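You operate a simulated robot arm through the tools that you are given. There is no shell and no other tool. Be economical: measure what you need, move in short steps, check, and stop when the job is done.

Carry out the task below with a simulated robot arm. There is one attempt and no reset: what you move stays moved.

TASK
Put the 17, 19 and 24 sockets in their marked pockets, then lock the tray.
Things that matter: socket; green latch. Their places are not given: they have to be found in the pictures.

It is judged by the outcome, as a careful person would: the job done as asked, and still so three seconds after it is handed in. It fails if anything else is knocked over, pushed out of place, dropped, spilled or broken.

THE ROBOT
A 6-joint arm with a two-finger parallel gripper, fixed in place. Base frame: the origin is at the foot of the arm, x ahead of it, y to its left, z up; the work surface is at about z = 0.88. Lengths are in m, angles in rad, forces in N, time in s.
With the tool pointing down near the work surface it reaches from about 0.24 to 0.64 m from the base axis. Its first joint turns from -1.152 to 1.152 rad. Payload 2.7 kg.
Tool frame: the origin (TCP) lies between the finger pads and is the grasp point; the fingertips stand 0.023 m ahead of it; z points along the fingers, y is the line along which they close. The gripper opens to 0.094 m. The fingers are 0.038 m wide and 0.01 m thick; the gripper's body (0.054 by 0.096 m) begins 0.039 m behind the TCP.
Orientation is that of the tool frame in the base frame, as a unit quaternion [x, y, z, w]. With the fingers straight down and closing along the base's y, the tool's x points along the base's -x, its y along +y and its z along -z.

THE INTERFACE
- The arm moves only by the tool play_rows. Its argument "deltas" is a list of rows, each a list of 7 numbers: the finger opening in m, from 0 to 0.094, then the shift along the tool's x, y, z in units of 20 mm (1.0 is 20 mm), then the turn, a rotation vector about the tool's x, y, z in units of 6 degrees (1.0 is 6 degrees). In form: [[gripper, dx, dy, dz, ax, ay, az], ...]. A call has 1 to 8 rows; each row shifts and turns the commanded pose from where the row before left it, along the tool's axes as they then stand. A call with a number of a shift or a turn outside -1 to 1 is refused whole. A row lasts 0.2 s, in which the tool goes at most 0.05 m and 0.15 rad; a call with a longer step from one row to the next is refused whole, and so is a gripper value outside its range. A pose out of reach is approached as far as the arm can. The call stops where the force on the tool passes 70 N (or 10 N more than at its start, if that is more) or the arm is blocked; 0.2 s more then pass. The fingers move at their own pace (about 0.045 m/s each) and stop on an object; they squeeze with about 41 N. The grip force told is the motor's: it shows also when the fingers shut on nothing. Time passes only in rows, and 0.2 s behind the last, so rows that do not move let the fingers close. It gives the time, the measured TCP pose, the force on the tool (base axes), the opening and the grip force at its end, in the units of the frame above (readings bear some noise), and new pictures: "pictures" is both (left out), scene, wrist or none.
- Cameras (640 x 400 px; columns grow to the right, rows downward): "scene" is fixed at [0.0758, -0.4193, 1.4246]; the picture's right is [0.83, -0.56, 0.00], its down [-0.27, -0.40, -0.88] and it looks along [0.49, 0.73, -0.48] (base axes); focal length 320 px, centre (320, 200). "wrist" rides on the gripper at [-0.039, 0, -0.044] in the tool frame; the picture's right is [0.00, -1.00, 0.00], its down [0.97, 0.00, -0.24] and it looks along [0.24, 0.00, 0.97] (tool axes); focal length 218 px, centre (320, 200).
- point_at(camera, pixels): there is no depth. For up to 12 entries [column, row, z] of the newest picture of that camera ("zoom" is the newest enlarged one), the place [x, y] in the base frame at which the ray of that pixel passes the height z, good to about 0.002 m, but the place of the scene camera against the robot may be out by one fixed shift of up to 0.018 m in any direction. No time passes.
- inspect(camera, box): a new picture of the part [left, top, right, bottom] of that camera's present view, enlarged. No time passes.
- job_done(): hands the job in; it is judged then, once.

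Work in short steps. Measure before you move; look again where a grasp or a placing could have gone wrong, and mend it. You have 80 turns and 120 pictures in all, the two below and enlarged ones among them. Open the gripper and draw the arm clear of the work before you hand the job in, unless the task says otherwise; then end with one line.

The tools are called as name(argument=value, ...) on one line, values as JSON. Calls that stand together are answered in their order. play_rows: Moves the arm, as the interface text tells. Its arguments: {"type":"object","properties":{"deltas":{"type":"array"},"pictures":{"type":"string","enum":["both","scene","wrist","none"]}},"required":["deltas"]} The other tools are called the same way: point_at (camera, pixels) gives the place at which the rays of pixels pass given heights; inspect (camera, box) takes an enlarged picture of a part of a camera's view; job_done () hands the job in.

At the start:

```text
time: 0.0
tool_pos: [0.4194, 0.0562, 1.1753]
orientation: [0.0, 1.0, 0.0, -0.001]
force: [-0.3, 0.1, -0.1]
finger_gap: 0.094
gripper_force: 0.1
```

scene: 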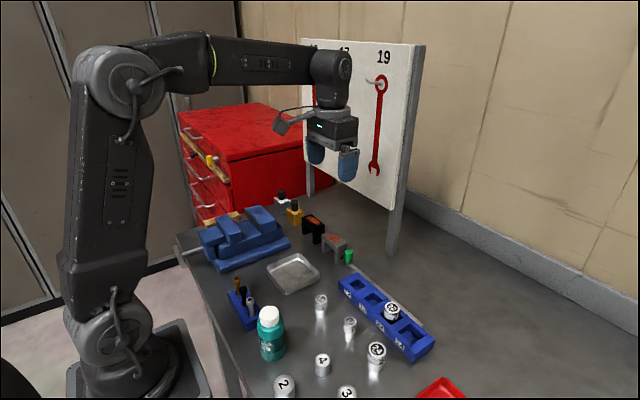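
wrist: 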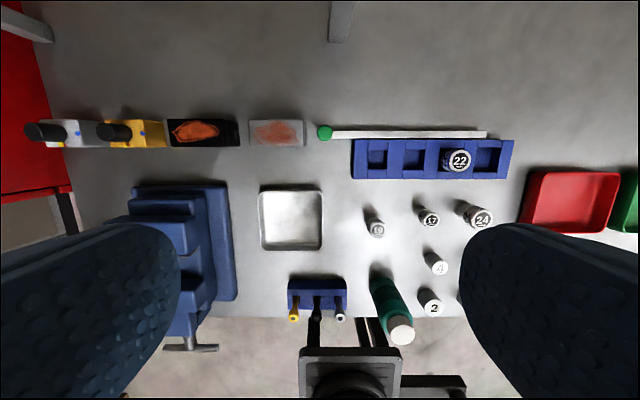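

The wrist view shows the blue tray around (433,158), sockets near (377,229), (429,217), (480,217), and a green-tipped bar at (325,132). I'll enlarge these.

inspect(camera="wrist", box=[310, 110, 530, 250])

inspect(camera="scene", box=[290, 230, 470, 400])

point_at(camera="wrist", pixels=[[377, 230, 0.92], [429, 219, 0.92], [482, 219, 0.92], [459, 161, 0.92], [376, 158, 0.9], [413, 158, 0.9], [488, 158, 0.9], [325, 132, 0.9], [485, 134, 0.9], [355, 178, 0.9], [512, 140, 0.9]])

```text
2.86 times, centred on (420, 180) of wrist
```

zoom: 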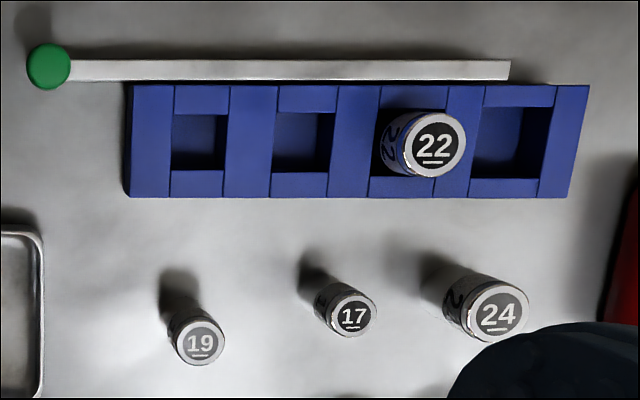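

```text
2.35 times, centred on (380, 315) of scene
```

zoom: 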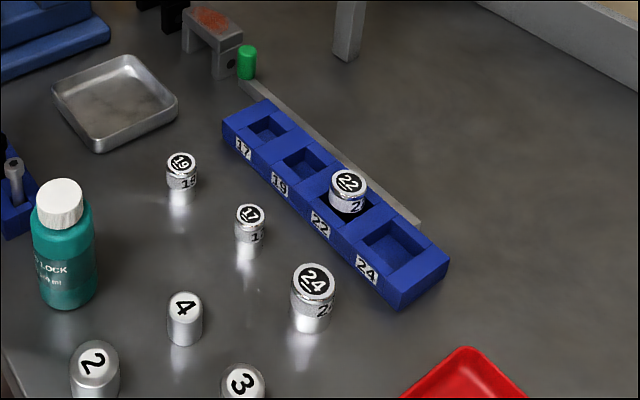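

```text
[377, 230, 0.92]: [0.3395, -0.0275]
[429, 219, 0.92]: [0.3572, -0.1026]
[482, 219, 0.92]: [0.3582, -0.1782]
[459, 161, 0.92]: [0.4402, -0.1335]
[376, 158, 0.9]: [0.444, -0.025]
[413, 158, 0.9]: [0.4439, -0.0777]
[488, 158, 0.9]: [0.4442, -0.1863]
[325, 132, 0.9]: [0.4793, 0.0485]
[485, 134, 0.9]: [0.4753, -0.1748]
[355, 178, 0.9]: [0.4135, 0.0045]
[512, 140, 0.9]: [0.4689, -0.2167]
```

Pockets along −y: 17, 19, 22 (filled), 24. I move over the tray and lower a bit for a better look, especially at the latch bar.

play_rows(deltas=[[0.094, 0, -0.95, 0.55, 0, 0, 0], [0.094, 0, -0.95, 0.55, 0, 0, 0], [0.094, 0, -0.95, 0.55, 0, 0, 0], [0.094, 0, -0.95, 0.55, 0, 0, 0], [0.094, 0, -0.95, 0.55, 0, 0, 0], [0.094, 0, -0.95, 0.55, 0, 0, 0], [0.094, 0, -0.95, 0.55, 0, 0, 0], [0.094, 0, -0.95, 0.55, 0, 0, 0]])

inspect(camera="scene", box=[330, 230, 450, 370])

inspect(camera="wrist", box=[160, 60, 480, 260])

```text
time: 1.8
tool_pos: [0.4203, -0.0976, 1.0887]
orientation: [-0.001, 1.0, -0.001, 0.001]
force: [-0.3, -0.1, -0.2]
finger_gap: 0.0938
gripper_force: 0.1
```

scene: 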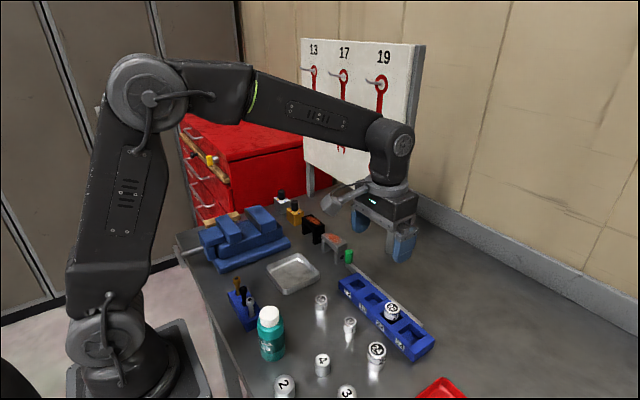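
wrist: 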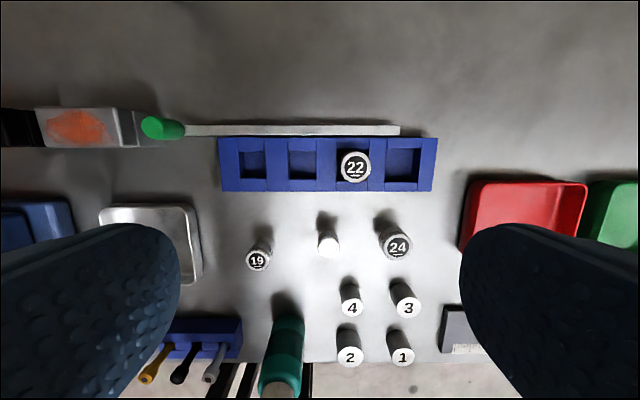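

```text
2.86 times, centred on (390, 300) of scene
```

zoom: 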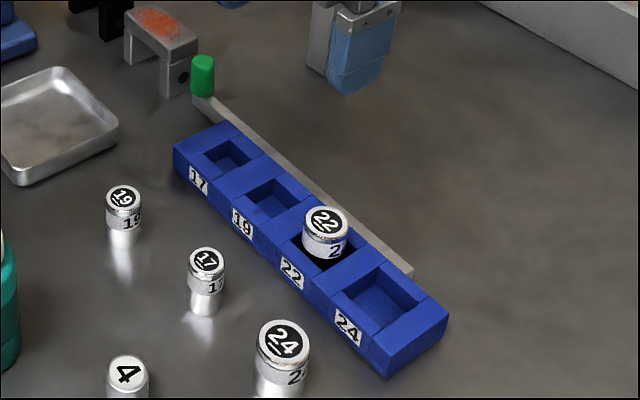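

```text
2.00 times, centred on (320, 160) of wrist
```

zoom: 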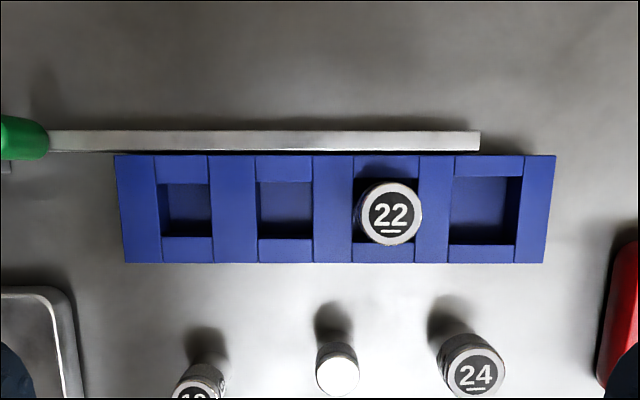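

The bar with the green knob lies behind the tray at low height. Now I go lower over the three sockets to measure them accurately.

play_rows(deltas=[[0.094, 0.6, 0, 0.88, 0, 0, 0], [0.094, 0.6, 0, 0.88, 0, 0, 0], [0.094, 0.6, 0, 0.88, 0, 0, 0], [0.094, 0.6, 0, 0.88, 0, 0, 0], [0.094, 0.6, 0, 0.88, 0, 0, 0], [0.094, 0, 0, 0, 0, 0, 0]], pictures="wrist")

inspect(camera="wrist", box=[160, 60, 480, 260])

```text
time: 3.2
tool_pos: [0.3594, -0.0973, 0.9988]
orientation: [0.0, 1.0, 0.0, 0.0]
force: [-0.7, 0.3, -0.8]
finger_gap: 0.0943
gripper_force: 0.1
```

wrist: 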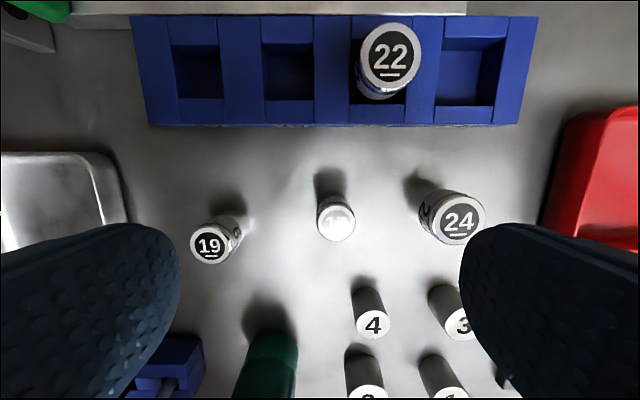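

```text
2.00 times, centred on (320, 160) of wrist
```

zoom: 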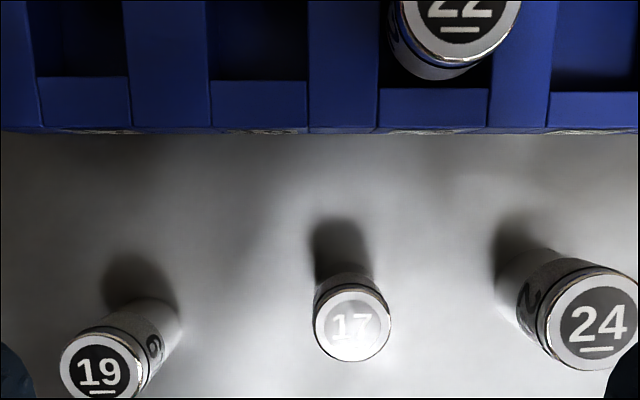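

Triangulated: socket 17 top at about (0.353,−0.107,0.916), 19 at (0.338,−0.029,0.919), 24 at (0.357,−0.180,0.92). I narrow the gripper and move over 17, partly lowering.

play_rows(deltas=[[0.05, 0.315, -0.49, 0, 0, 0, 0], [0.05, 0, 0, 0, 0, 0, 0], [0.05, 0, 0, 0.5, 0, 0, 0], [0.05, 0, 0, 0.8, 0, 0, 0], [0.05, 0, 0, 0.5, 0, 0, 0], [0.05, 0, 0, 0, 0, 0, 0]], pictures="wrist")

point_at(camera="wrist", pixels=[[320, 200, 0.9]])

```text
time: 4.6
tool_pos: [0.3533, -0.1065, 0.9636]
orientation: [0.0, 1.0, -0.001, 0.0]
force: [-0.9, 0.3, -0.2]
finger_gap: 0.0501
gripper_force: 0.1
```

wrist: 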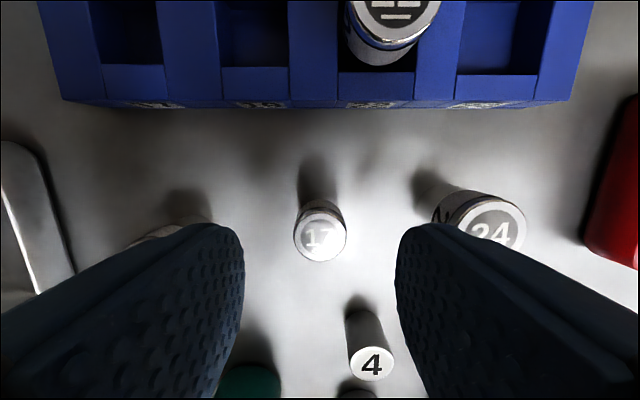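

```text
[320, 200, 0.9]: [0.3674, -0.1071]
```

Socket 17 is at (320,235), i.e. exactly under the TCP. Lower to TCP z≈0.925 and close.

play_rows(deltas=[[0.05, 0, 0, 0.7, 0, 0, 0], [0.05, 0, 0, 0.7, 0, 0, 0], [0.05, 0, 0, 0.53, 0, 0, 0], [0.05, 0, 0, 0, 0, 0, 0], [0.0, 0, 0, 0, 0, 0, 0], [0.0, 0, 0, 0, 0, 0, 0], [0.0, 0, 0, 0, 0, 0, 0]], pictures="wrist")

```text
time: 6.2
tool_pos: [0.3537, -0.107, 0.9237]
orientation: [0.0, 1.0, 0.0, 0.0]
force: [-0.2, 0.8, -0.4]
finger_gap: 0.0229
gripper_force: 40.8
```

wrist: 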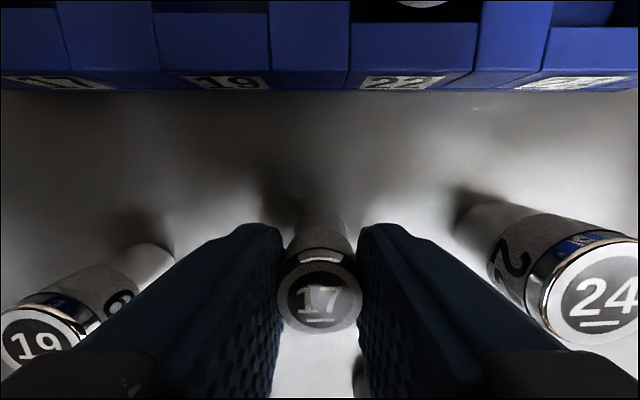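

Gripped at 22.9 mm, as expected. Lift 60 mm and move toward the 17 pocket, stopping short so the camera sees the pocket.

play_rows(deltas=[[0.0, 0, 0, -1, 0, 0, 0], [0.0, 0, 0, -1, 0, 0, 0], [0.0, 0, 0, -1, 0, 0, 0], [0.0, -0.5, 1, 0, 0, 0, 0], [0.0, -0.5, 1, 0, 0, 0, 0], [0.0, -0.5, 1, 0, 0, 0, 0], [0.0, -0.75, 1, 0, 0, 0, 0], [0.0, 0, 0.1, 0, 0, 0, 0]], pictures="wrist")

inspect(camera="wrist", box=[200, 60, 520, 260])

```text
time: 8.0
tool_pos: [0.397, -0.0216, 0.9848]
orientation: [0.001, 1.0, 0.0, 0.0]
force: [0.0, -0.2, -0.8]
finger_gap: 0.0224
gripper_force: 40.8
```

wrist: 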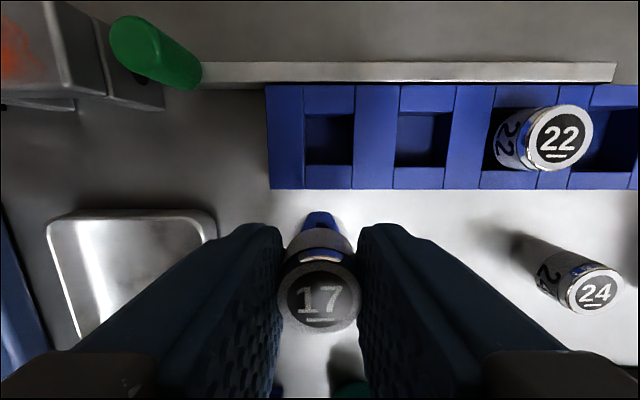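

```text
2.00 times, centred on (360, 160) of wrist
```

zoom: 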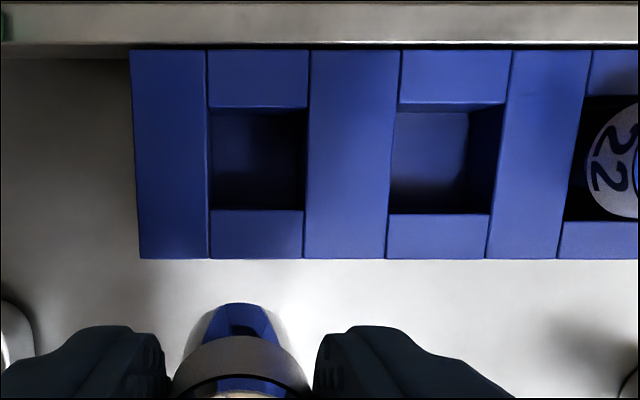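

Pocket 17 centre works out to (0.439,−0.026), about 27.5 mm wide, tray top ≈0.901. Move above it and lower to TCP 0.952, then check.

play_rows(deltas=[[0.0, -0.7, -0.12, 0, 0, 0, 0], [0.0, -0.7, -0.12, 0, 0, 0, 0], [0.0, -0.72, 0, 0, 0, 0, 0], [0.0, 0, 0, 0.8, 0, 0, 0], [0.0, 0, 0, 0.8, 0, 0, 0], [0.0, 0, 0, 0, 0, 0, 0]], pictures="both")

inspect(camera="scene", box=[320, 230, 440, 350])

```text
time: 9.4
tool_pos: [0.4397, -0.0283, 0.953]
orientation: [-0.002, 1.0, 0.0, -0.001]
force: [-0.3, -0.7, -1.0]
finger_gap: 0.0225
gripper_force: 41.0
```

scene: 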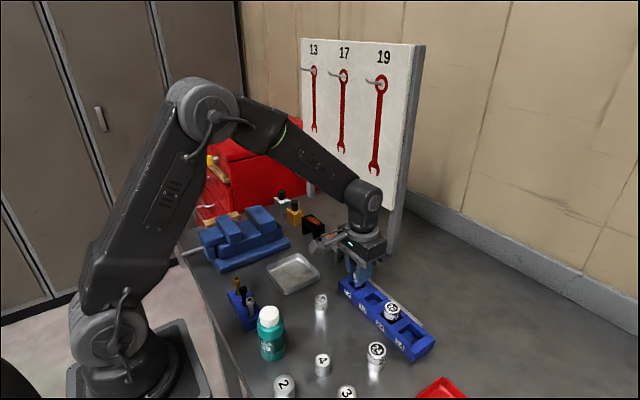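
wrist: 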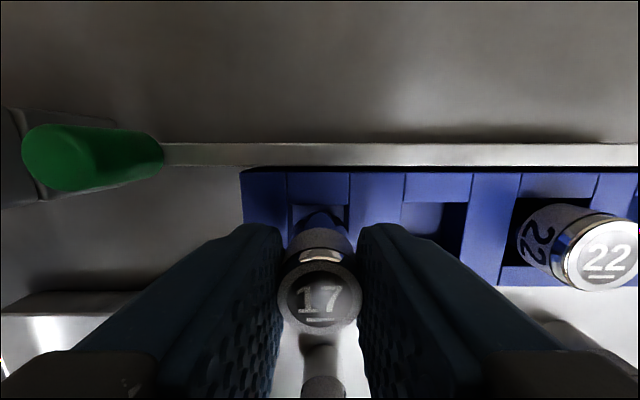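

```text
3.33 times, centred on (380, 290) of scene
```

zoom: 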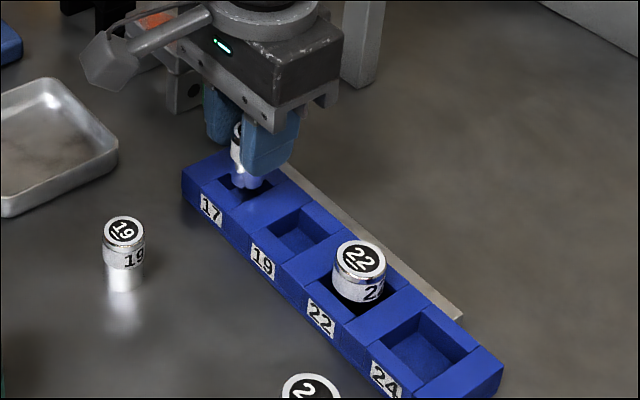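

Socket is centred over the pocket (edges at 289 and 349 around 320). Lower into it in small steps.

play_rows(deltas=[[0.0, 0, 0, 0.3, 0, 0, 0], [0.0, 0, 0, 0.3, 0, 0, 0], [0.0, 0, 0, 0.25, 0, 0, 0], [0.0, 0, 0, 0.15, 0, 0, 0], [0.0, 0, 0, 0, 0, 0, 0]], pictures="none")

inspect(camera="scene", box=[320, 230, 440, 350])

```text
time: 10.6
tool_pos: [0.4429, -0.0292, 0.9357]
orientation: [-0.001, 1.0, 0.0, 0.005]
force: [5.2, -2.6, 32.8]
finger_gap: 0.0226
gripper_force: 40.9
```

```text
3.33 times, centred on (380, 290) of scene
```

zoom: 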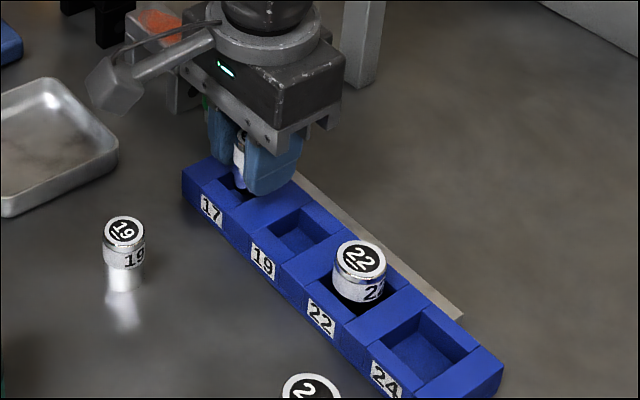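

Contact of 33 N at z 0.936 with a small x drift; check the wrist view to see whether it's the floor or a rim.

play_rows(deltas=[[0.0, 0, 0, -0.2, 0, 0, 0], [0.0, 0, 0, 0, 0, 0, 0]], pictures="wrist")

inspect(camera="scene", box=[340, 250, 400, 310])

```text
time: 11.2
tool_pos: [0.4394, -0.0286, 0.9357]
orientation: [0.0, 1.0, 0.001, -0.002]
force: [-0.3, 0.2, -1.1]
finger_gap: 0.0226
gripper_force: 40.8
```

wrist: 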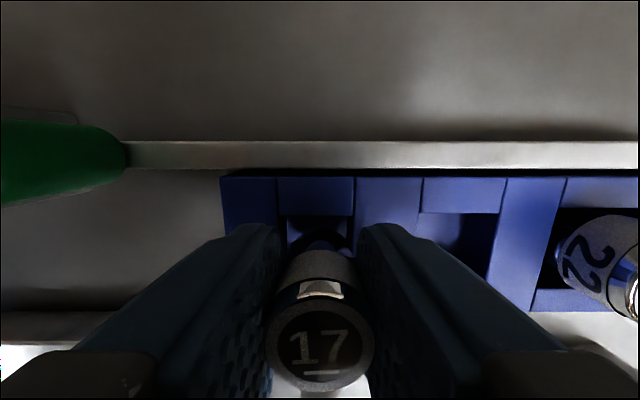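

```text
6.67 times, centred on (370, 280) of scene
```

zoom: 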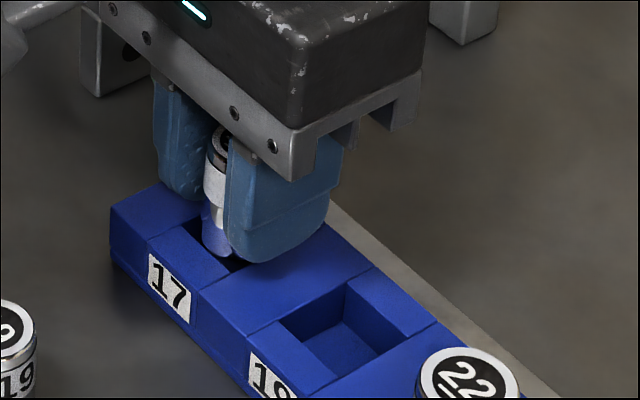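

The socket seems to have slid up in the grip (top now at row 348): it met a rim. Enlarge to see where.

inspect(camera="wrist", box=[200, 160, 440, 390])

```text
1.74 times, centred on (320, 275) of wrist
```

zoom: 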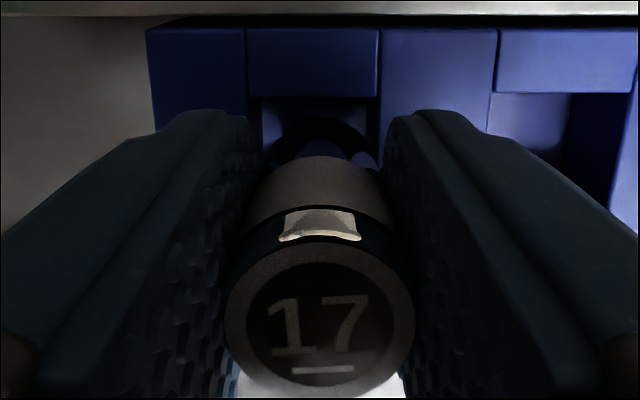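

The socket caught the front rim and tilted in the grip. I lift, carry it back to its free spot on the table to re-seat it upright.

play_rows(deltas=[[0.0, 0, 0, -1, 0, 0, 0], [0.0, 0, 0, -1, 0, 0, 0], [0.0, 0.8, -0.8, 0, 0, 0, 0], [0.0, 0.9, -0.8, 0, 0, 0, 0], [0.0, 0.9, -0.8, 0, 0, 0, 0], [0.0, 0.9, -0.8, 0, 0, 0, 0], [0.0, 0.8, -0.7, 0, 0, 0, 0], [0.0, 0, 0, 0, 0, 0, 0]], pictures="both")

inspect(camera="scene", box=[310, 250, 450, 370])

```text
time: 13.0
tool_pos: [0.3556, -0.11, 0.9763]
orientation: [-0.001, 1.0, 0.0, 0.0]
force: [0.2, -0.8, -0.7]
finger_gap: 0.0229
gripper_force: 41.1
```

scene: 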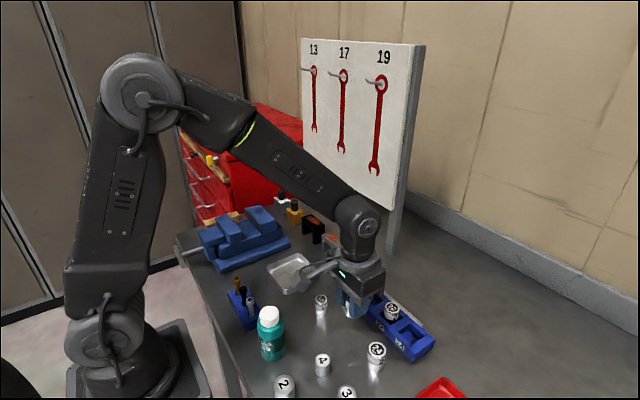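
wrist: 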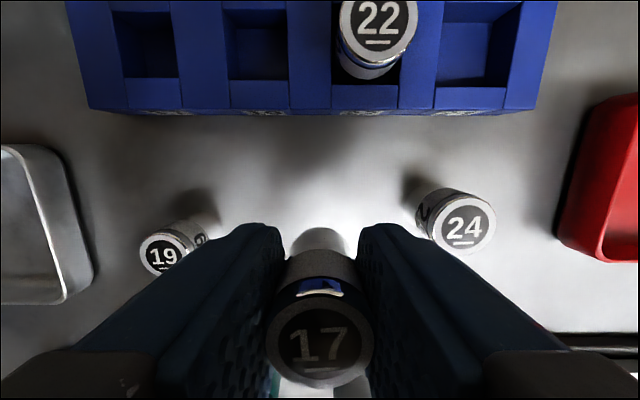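

```text
3.33 times, centred on (380, 310) of scene
```

zoom: 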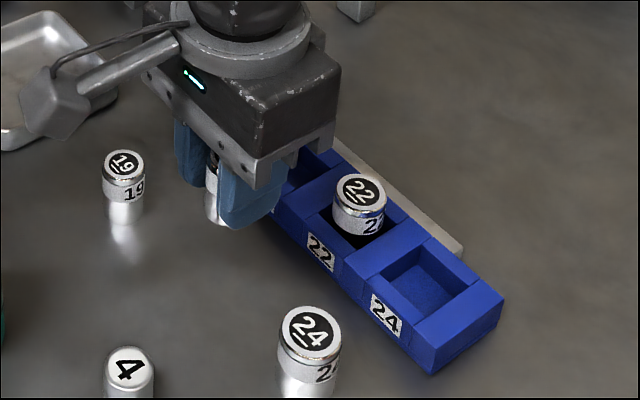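

Cross-check the pocket-to-socket displacement with the scene camera (24 pocket corners vs sockets 24, 19, 22).

point_at(camera="zoom", pixels=[[311, 328, 0.92], [124, 163, 0.919], [378, 280, 0.904], [417, 316, 0.904], [467, 282, 0.904], [425, 247, 0.904], [362, 193, 0.925], [502, 297, 0.904], [432, 348, 0.904], [361, 148, 0.904], [464, 250, 0.895]])

inspect(camera="wrist", box=[60, 0, 580, 300])

```text
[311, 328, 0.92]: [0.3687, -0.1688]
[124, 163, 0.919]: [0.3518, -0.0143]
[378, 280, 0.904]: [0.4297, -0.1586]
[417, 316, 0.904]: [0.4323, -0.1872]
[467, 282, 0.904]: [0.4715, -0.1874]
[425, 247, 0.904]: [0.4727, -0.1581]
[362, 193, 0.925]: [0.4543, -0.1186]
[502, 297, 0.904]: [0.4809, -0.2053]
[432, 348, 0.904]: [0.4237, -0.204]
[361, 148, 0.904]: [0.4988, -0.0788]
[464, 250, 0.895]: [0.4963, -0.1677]
```

```text
1.23 times, centred on (320, 150) of wrist
```

zoom: 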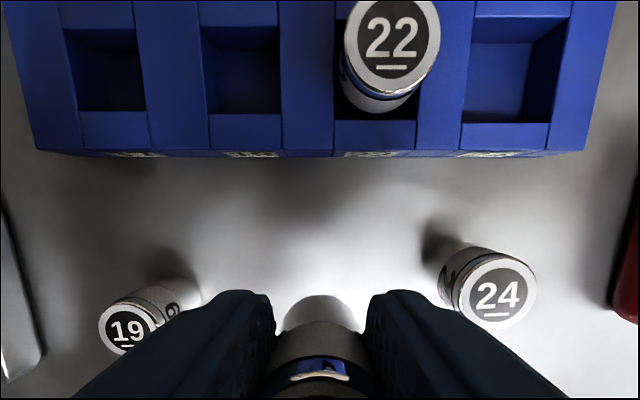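

Scene and wrist agree the tray centre line is x≈0.440–0.441. Now set the socket down upright on the table.

play_rows(deltas=[[0.0, 0, 0, 0.9, 0, 0, 0], [0.0, 0, 0, 0.9, 0, 0, 0], [0.0, 0, 0, 0.9, 0, 0, 0], [0.0, 0, 0, 0.35, 0, 0, 0], [0.0, 0, 0, 0.15, 0, 0, 0], [0.0, 0, 0, 0, 0, 0, 0]], pictures="wrist")

```text
time: 14.4
tool_pos: [0.3542, -0.1076, 0.9128]
orientation: [-0.001, 1.0, 0.001, 0.0]
force: [0.2, -0.2, -0.3]
finger_gap: 0.0229
gripper_force: 41.0
```

wrist: 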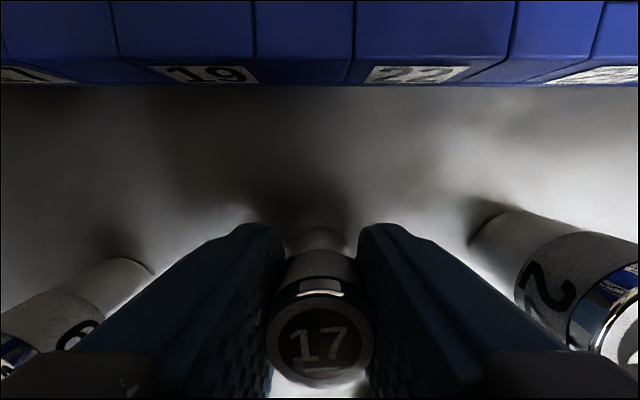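

No contact yet; lower a little more in 2 mm steps.

play_rows(deltas=[[0.0, 0, 0, 0.1, 0, 0, 0], [0.0, 0, 0, 0.1, 0, 0, 0], [0.0, 0, 0, 0, 0, 0, 0]], pictures="none")

```text
time: 15.2
tool_pos: [0.3557, -0.1088, 0.9103]
orientation: [0.0, 1.0, -0.001, 0.003]
force: [-3.2, -3.7, 36.2]
finger_gap: 0.0228
gripper_force: 41.4
```

Table contact. Open slightly, then fully to 0.05.

play_rows(deltas=[[0.026, 0, 0, 0, 0, 0, 0], [0.03, 0, 0, 0, 0, 0, 0], [0.05, 0, 0, -0.1, 0, 0, 0], [0.05, 0, 0, -0.5, 0, 0, 0], [0.05, 0, 0, -1, 0, 0, 0], [0.05, 0, 0, -0.9, 0, 0, 0], [0.05, 0, 0, 0, 0, 0, 0]], pictures="wrist")

inspect(camera="wrist", box=[240, 130, 400, 290])

```text
time: 16.8
tool_pos: [0.3561, -0.1078, 0.9576]
orientation: [0.0, 1.0, 0.0, 0.0]
force: [0.0, 0.2, -0.4]
finger_gap: 0.0499
gripper_force: 0.1
```

wrist: 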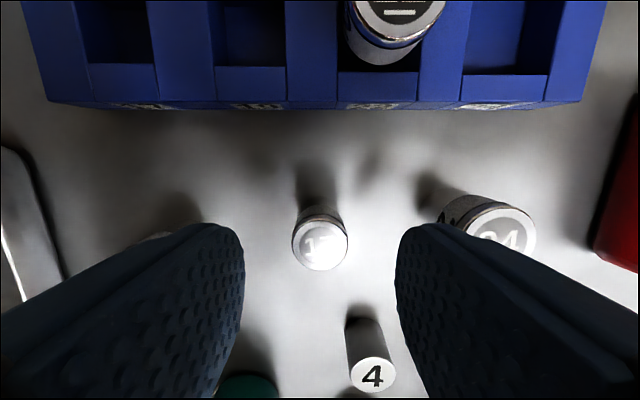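

```text
2.50 times, centred on (320, 210) of wrist
```

zoom: 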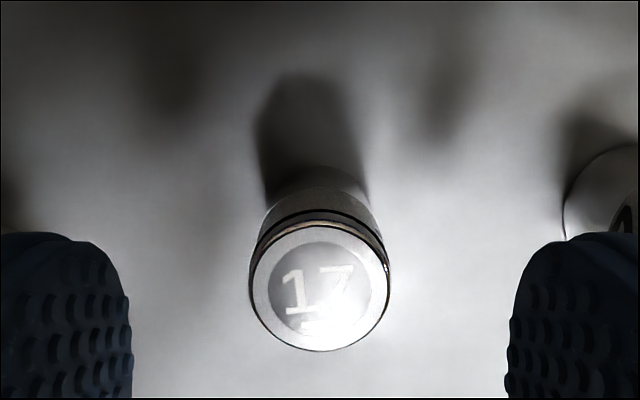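

Socket 17 is upright again, ~1.4 mm nearer the robot than the TCP. Correct, lower and regrasp.

play_rows(deltas=[[0.05, 0.07, 0, 0.6, 0, 0, 0], [0.05, 0, 0, 0.6, 0, 0, 0], [0.05, 0, 0, 0.48, 0, 0, 0], [0.05, 0, 0, 0, 0, 0, 0], [0.0, 0, 0, 0, 0, 0, 0], [0.0, 0, 0, 0, 0, 0, 0], [0.0, 0, 0, 0, 0, 0, 0], [0.0, 0, 0, 0, 0, 0, 0]], pictures="wrist")

```text
time: 18.6
tool_pos: [0.3537, -0.107, 0.9248]
orientation: [-0.001, 1.0, 0.0, 0.0]
force: [0.1, 0.4, -0.5]
finger_gap: 0.0227
gripper_force: 41.4
```

wrist: 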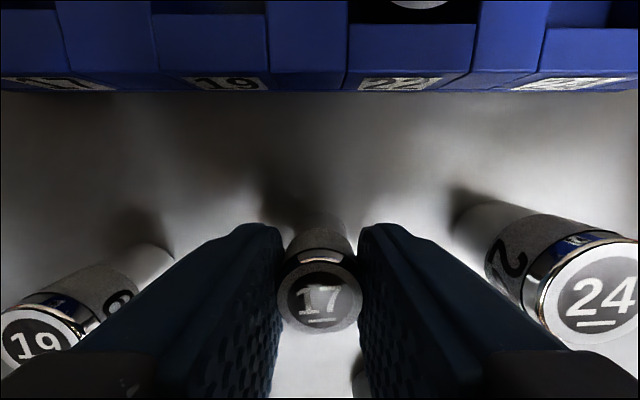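

Re-gripped. Carry to above the 17 pocket at (0.441,−0.027).

play_rows(deltas=[[0.0, 0, 0, -1, 0, 0, 0], [0.0, 0, 0, -1, 0, 0, 0], [0.0, -0.87, 0.8, -0.3, 0, 0, 0], [0.0, -0.87, 0.8, 0, 0, 0, 0], [0.0, -0.87, 0.8, 0, 0, 0, 0], [0.0, -0.87, 0.81, 0, 0, 0, 0], [0.0, -0.87, 0.81, 0, 0, 0, 0], [0.0, 0, 0, 0.7, 0, 0, 0]], pictures="none")

inspect(camera="wrist", box=[200, 130, 440, 330])

inspect(camera="scene", box=[330, 250, 410, 310])

```text
time: 20.4
tool_pos: [0.4409, -0.0252, 0.9549]
orientation: [0.0, 1.0, 0.0, 0.001]
force: [-0.1, -0.2, 0.0]
finger_gap: 0.0229
gripper_force: 41.5
```

```text
2.00 times, centred on (320, 230) of wrist
```

zoom: 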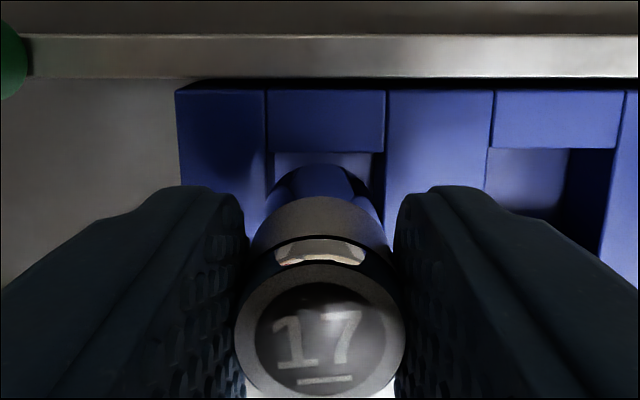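

```text
6.67 times, centred on (370, 280) of scene
```

zoom: 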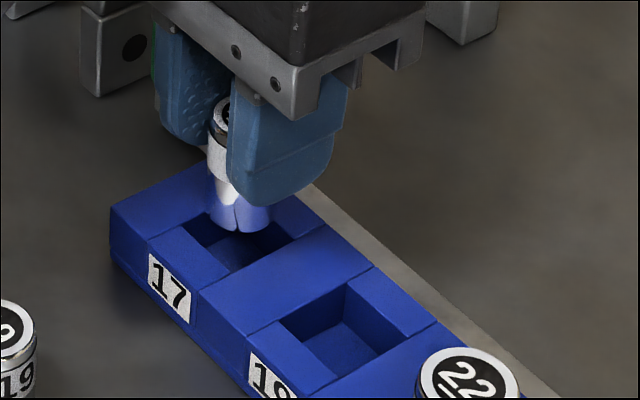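

Scene view shows the socket base well over the pocket. Tiny correction and lower 11 mm gently, checking force.

play_rows(deltas=[[0.0, 0.03, -0.03, 0.2, 0, 0, 0], [0.0, 0, 0, 0.15, 0, 0, 0], [0.0, 0, 0, 0.15, 0, 0, 0], [0.0, 0, 0, 0, 0, 0, 0]], pictures="none")

inspect(camera="scene", box=[330, 250, 410, 310])

```text
time: 21.4
tool_pos: [0.4411, -0.0262, 0.946]
orientation: [-0.001, 1.0, 0.001, -0.001]
force: [0.8, 0.2, -0.2]
finger_gap: 0.023
gripper_force: 41.6
```

```text
6.67 times, centred on (370, 280) of scene
```

zoom: 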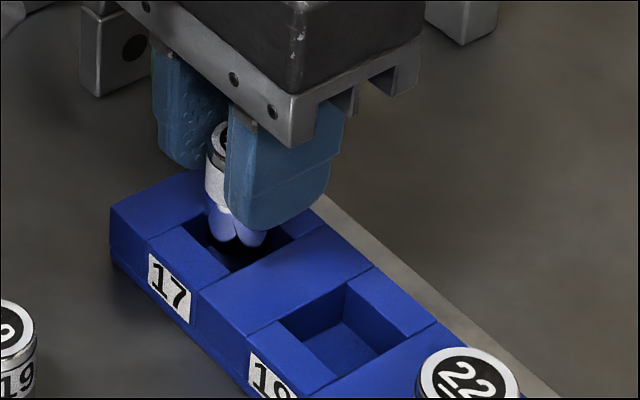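

Inside the rim with no force. Continue down toward the pocket floor in small steps.

play_rows(deltas=[[0.0, 0, 0, 0.2, 0, 0, 0], [0.0, 0, 0, 0.2, 0, 0, 0], [0.0, 0, 0, 0.15, 0, 0, 0], [0.0, 0, 0, 0, 0, 0, 0]], pictures="wrist")

inspect(camera="scene", box=[330, 250, 410, 310])

```text
time: 22.4
tool_pos: [0.44, -0.0272, 0.9363]
orientation: [0.0, 1.0, 0.0, 0.001]
force: [0.4, 0.5, -0.9]
finger_gap: 0.0228
gripper_force: 40.9
```

wrist: 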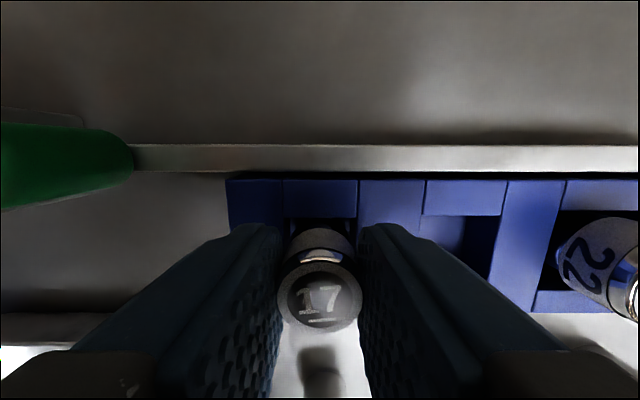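

```text
6.67 times, centred on (370, 280) of scene
```

zoom: 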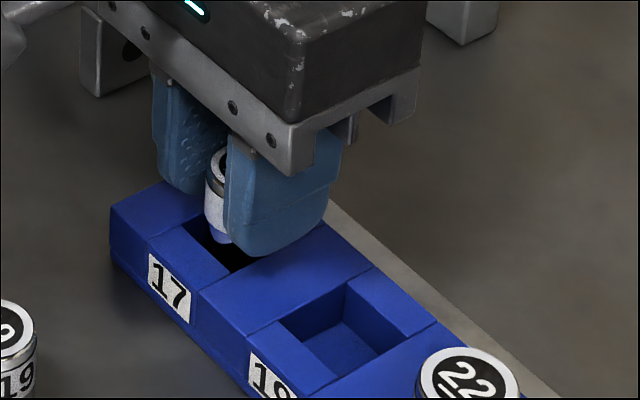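

Sliding in cleanly (top still at row 295). Continue 5 mm more.

play_rows(deltas=[[0.0, 0, 0, 0.1, 0, 0, 0], [0.0, 0, 0, 0.1, 0, 0, 0], [0.0, 0, 0, 0.08, 0, 0, 0], [0.0, 0, 0, 0, 0, 0, 0]], pictures="none")

```text
time: 23.4
tool_pos: [0.4396, -0.0268, 0.9319]
orientation: [0.0, 1.0, 0.0, 0.0]
force: [-0.5, 0.2, -1.3]
finger_gap: 0.023
gripper_force: 40.6
```

play_rows(deltas=[[0.0, 0, 0, 0.08, 0, 0, 0], [0.0, 0, 0, 0.0, 0, 0, 0]], pictures="none")

```text
time: 24.0
tool_pos: [0.4419, -0.0274, 0.9319]
orientation: [-0.001, 1.0, 0.0, 0.0]
force: [-6.2, 0.3, 17.5]
finger_gap: 0.0227
gripper_force: 41.1
```

Floor contact (17 N). Release and rise.

play_rows(deltas=[[0.0, 0, 0, -0.05, 0, 0, 0], [0.03, 0, 0, 0, 0, 0, 0], [0.05, 0, 0, 0, 0, 0, 0], [0.05, 0, 0, -0.5, 0, 0, 0], [0.05, 0, 0, -1, 0, 0, 0], [0.05, 0, 0, -1, 0, 0, 0], [0.05, 0, 0, -0.5, 0, 0, 0]], pictures="wrist")

inspect(camera="scene", box=[330, 250, 450, 350])

```text
time: 25.6
tool_pos: [0.4394, -0.0269, 0.9904]
orientation: [0.0, 1.0, 0.0, 0.0]
force: [0.2, -0.2, 0.6]
finger_gap: 0.0502
gripper_force: 0.1
```

wrist: 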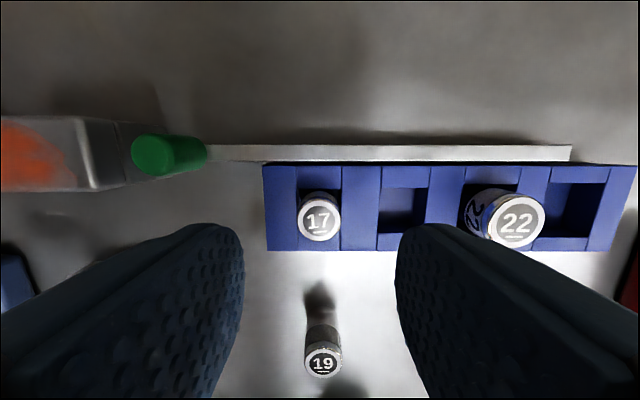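

```text
4.00 times, centred on (390, 300) of scene
```

zoom: 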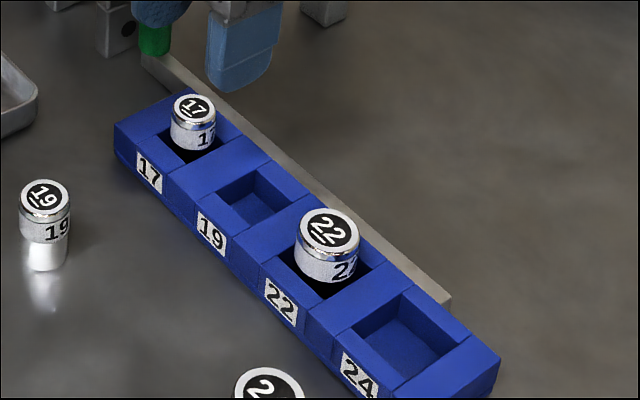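

17 is seated. Next socket 19 at about (0.338,−0.029); move above it at z≈0.965.

play_rows(deltas=[[0.05, 0.9, -0.1, 0, 0, 0, 0], [0.05, 0.9, 0, 0, 0, 0, 0], [0.05, 0.9, 0, 0, 0, 0, 0], [0.05, 0.9, 0, 0, 0, 0, 0], [0.05, 0.9, 0, 0.6, 0, 0, 0], [0.05, 0.5, 0, 0.6, 0, 0, 0], [0.05, 0, 0, 0, 0, 0, 0]], pictures="wrist")

```text
time: 27.2
tool_pos: [0.3415, -0.0292, 0.9677]
orientation: [-0.001, 1.0, 0.0, 0.0]
force: [0.3, 0.1, -0.2]
finger_gap: 0.0497
gripper_force: 0.0
```

wrist: 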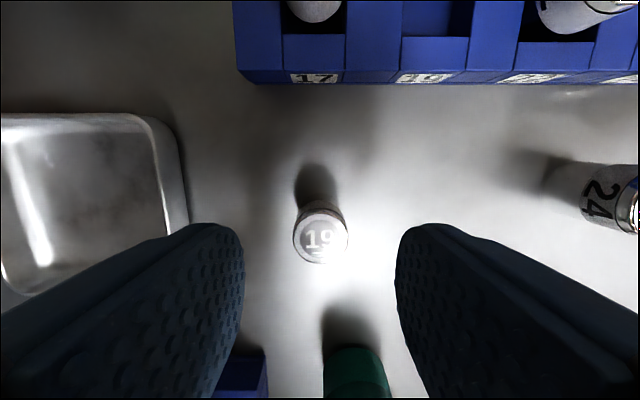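

Socket 19 at (320,237), ~1.2 mm nearer the robot than TCP. Correct, lower, grasp.

play_rows(deltas=[[0.05, 0.06, 0, 0.8, 0, 0, 0], [0.05, 0, 0, 0.8, 0, 0, 0], [0.05, 0, 0, 0.57, 0, 0, 0], [0.05, 0, 0, 0, 0, 0, 0], [0.0, 0, 0, 0, 0, 0, 0], [0.0, 0, 0, 0, 0, 0, 0], [0.0, 0, 0, 0, 0, 0, 0], [0.0, 0, 0, 0, 0, 0, 0]], pictures="wrist")

```text
time: 29.0
tool_pos: [0.3409, -0.0307, 0.9225]
orientation: [-0.001, 1.0, 0.0, 0.0]
force: [0.5, 0.6, -0.4]
finger_gap: 0.0245
gripper_force: 40.8
```

wrist: 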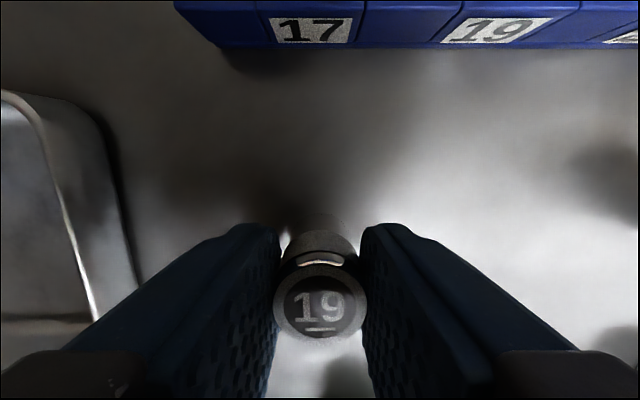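

Grip 24.5 mm, well centred. Carry to above pocket 19 at (0.440,−0.078).

play_rows(deltas=[[0.0, 0, 0, -1, 0, 0, 0], [0.0, 0, 0, -1, 0, 0, 0], [0.0, -1, -0.49, -0.4, 0, 0, 0], [0.0, -1, -0.49, 0, 0, 0, 0], [0.0, -1, -0.49, 0, 0, 0, 0], [0.0, -1, -0.48, 0, 0, 0, 0], [0.0, -1, -0.48, 0, 0, 0, 0], [0.0, 0, 0, 0.8, 0, 0, 0]], pictures="none")

inspect(camera="wrist", box=[200, 130, 440, 330])

inspect(camera="scene", box=[340, 260, 420, 320])

```text
time: 30.8
tool_pos: [0.439, -0.0792, 0.9556]
orientation: [-0.001, 1.0, 0.0, 0.0]
force: [-0.2, 0.0, -1.1]
finger_gap: 0.0246
gripper_force: 40.8
```

```text
2.00 times, centred on (320, 230) of wrist
```

zoom: 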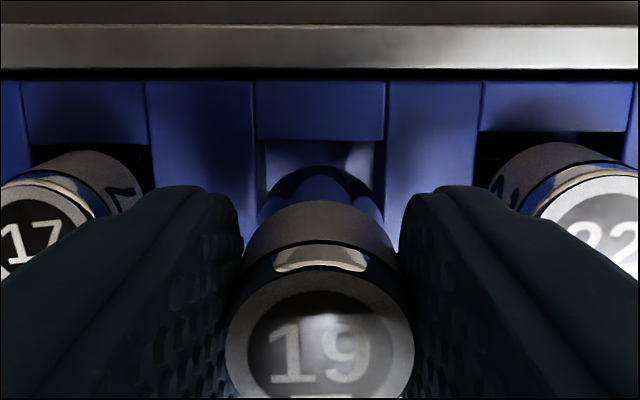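

```text
6.67 times, centred on (380, 290) of scene
```

zoom: 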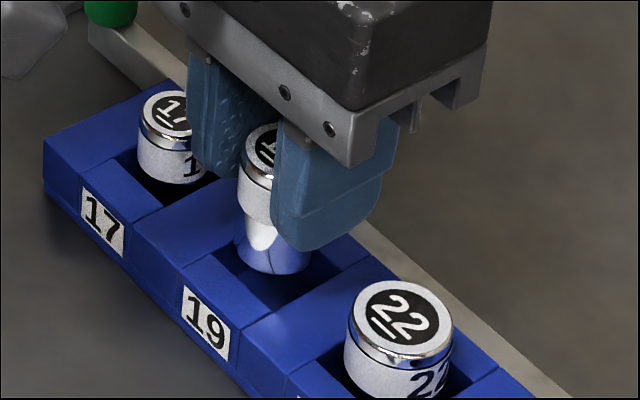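

Aligned in y; add 1 mm in +x and lower gently to just inside the rim.

play_rows(deltas=[[0.0, -0.05, 0, 0.2, 0, 0, 0], [0.0, 0, 0, 0.2, 0, 0, 0], [0.0, 0, 0, 0.15, 0, 0, 0], [0.0, 0, 0, 0, 0, 0, 0]], pictures="none")

inspect(camera="scene", box=[340, 260, 420, 320])

```text
time: 31.8
tool_pos: [0.4399, -0.0784, 0.9437]
orientation: [-0.001, 1.0, 0.0, 0.0]
force: [0.4, -0.1, -0.9]
finger_gap: 0.0247
gripper_force: 40.9
```

```text
6.67 times, centred on (380, 290) of scene
```

zoom: 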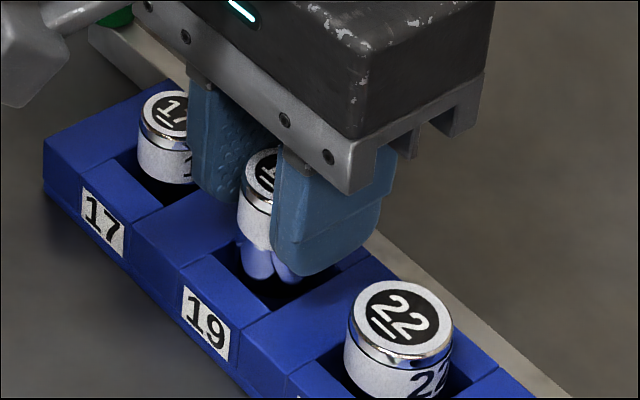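

Inside with no force; continue to the floor.

play_rows(deltas=[[0.0, 0, 0, 0.2, 0, 0, 0], [0.0, 0, 0, 0.2, 0, 0, 0], [0.0, 0, 0, 0.1, 0, 0, 0], [0.0, 0, 0, 0.07, 0, 0, 0], [0.0, 0, 0, 0, 0, 0, 0]], pictures="none")

```text
time: 33.0
tool_pos: [0.4402, -0.0781, 0.933]
orientation: [-0.001, 1.0, -0.001, 0.0]
force: [-0.3, -0.5, -1.7]
finger_gap: 0.0246
gripper_force: 40.9
```

play_rows(deltas=[[0.0, 0, 0, 0.08, 0, 0, 0], [0.0, 0, 0, 0.06, 0, 0, 0], [0.0, 0, 0, 0, 0, 0, 0]], pictures="none")

```text
time: 33.8
tool_pos: [0.4385, -0.0774, 0.9295]
orientation: [0.0, 1.0, 0.001, 0.0]
force: [-0.2, -0.4, -0.8]
finger_gap: 0.0247
gripper_force: 41.0
```

Practically at floor level. Release and rise.

play_rows(deltas=[[0.03, 0, 0, 0, 0, 0, 0], [0.045, 0, 0, 0, 0, 0, 0], [0.045, 0, 0, 0, 0, 0, 0], [0.045, 0, 0, -0.5, 0, 0, 0], [0.045, 0, 0, -1, 0, 0, 0], [0.045, 0, 0, -1, 0, 0, 0], [0.045, 0, 0, -0.5, 0, 0, 0]], pictures="wrist")

inspect(camera="scene", box=[330, 250, 450, 350])

```text
time: 35.4
tool_pos: [0.4398, -0.0794, 0.9902]
orientation: [0.0, 1.0, 0.0, 0.0]
force: [1.1, -0.2, 0.2]
finger_gap: 0.0451
gripper_force: 0.0
```

wrist: 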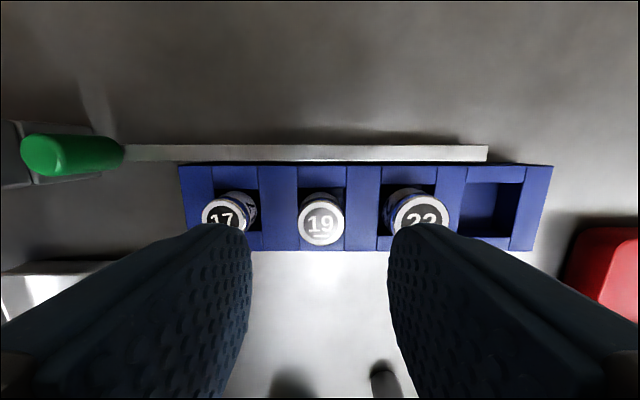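

```text
4.00 times, centred on (390, 300) of scene
```

zoom: 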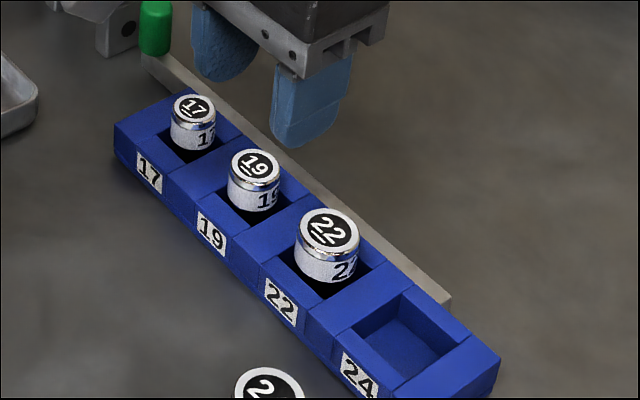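

19 is seated. Now go above socket 24 at (0.357,−0.180), opening to 0.06.

play_rows(deltas=[[0.06, 0.8, -0.85, 0, 0, 0, 0], [0.06, 0.8, -0.85, 0, 0, 0, 0], [0.06, 0.8, -0.85, 0, 0, 0, 0], [0.06, 0.8, -0.85, 0, 0, 0, 0], [0.06, 0.8, -0.85, 0.5, 0, 0, 0], [0.06, 0.1, -0.8, 0.6, 0, 0, 0], [0.06, 0, 0, 0, 0, 0, 0]], pictures="wrist")

```text
time: 37.0
tool_pos: [0.3585, -0.1786, 0.968]
orientation: [-0.001, 1.0, 0.001, 0.001]
force: [0.7, 0.1, 0.2]
finger_gap: 0.0606
gripper_force: 0.1
```

wrist: 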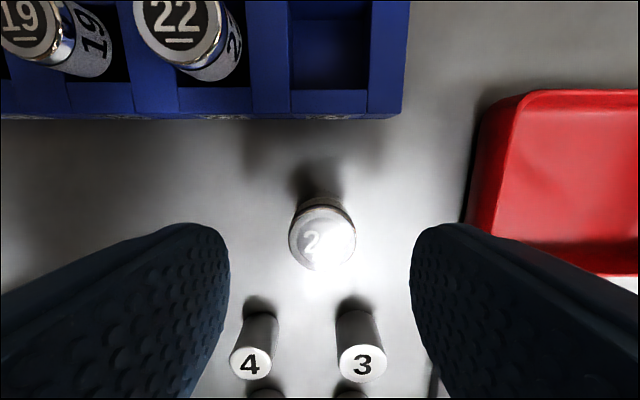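

Socket 24 centred at (322,237). Minor correction, lower, grasp.

play_rows(deltas=[[0.06, 0.02, -0.04, 0.8, 0, 0, 0], [0.06, 0, 0, 0.8, 0, 0, 0], [0.06, 0, 0, 0.6, 0, 0, 0], [0.06, 0, 0, 0, 0, 0, 0], [0.0, 0, 0, 0, 0, 0, 0], [0.0, 0, 0, 0, 0, 0, 0], [0.0, 0, 0, 0, 0, 0, 0], [0.0, 0, 0, 0, 0, 0, 0]], pictures="wrist")

```text
time: 38.8
tool_pos: [0.3575, -0.1787, 0.9242]
orientation: [0.0, 1.0, 0.0, 0.0]
force: [0.6, -1.0, 1.1]
finger_gap: 0.0309
gripper_force: 40.9
```

wrist: 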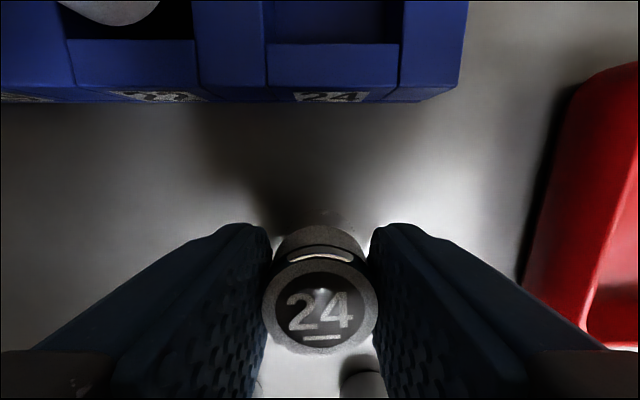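

Grip 30.9 mm. Lift and carry to above pocket 24 at (0.440,−0.183).

play_rows(deltas=[[0.0, 0, 0, -1, 0, 0, 0], [0.0, 0, 0, -1, 0, 0, 0], [0.0, -0.8, -0.05, -0.4, 0, 0, 0], [0.0, -0.8, -0.05, 0, 0, 0, 0], [0.0, -0.8, -0.05, 0, 0, 0, 0], [0.0, -0.8, -0.05, 0, 0, 0, 0], [0.0, -0.9, 0, 0, 0, 0, 0], [0.0, 0, 0, 0.8, 0, 0, 0]], pictures="none")

inspect(camera="wrist", box=[200, 130, 440, 330])

inspect(camera="scene", box=[370, 290, 450, 370])

```text
time: 40.6
tool_pos: [0.4389, -0.1838, 0.9568]
orientation: [-0.001, 1.0, 0.0, 0.0]
force: [0.6, -0.3, -0.4]
finger_gap: 0.0307
gripper_force: 41.1
```

```text
2.00 times, centred on (320, 230) of wrist
```

zoom: 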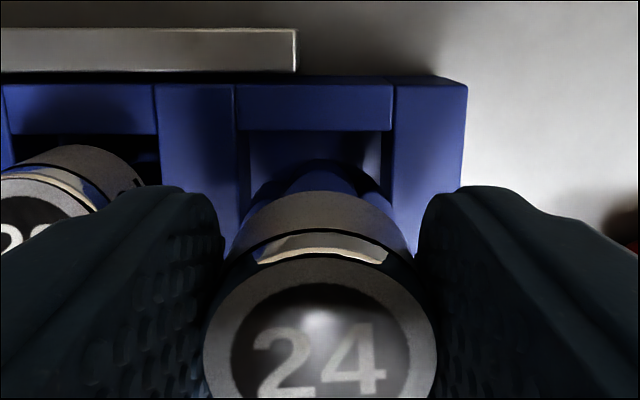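

```text
5.00 times, centred on (410, 330) of scene
```

zoom: 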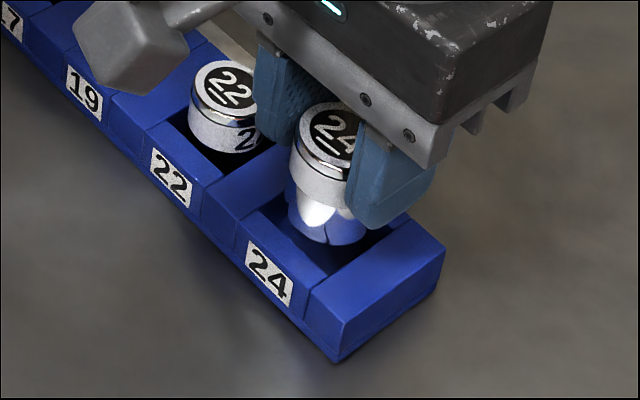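

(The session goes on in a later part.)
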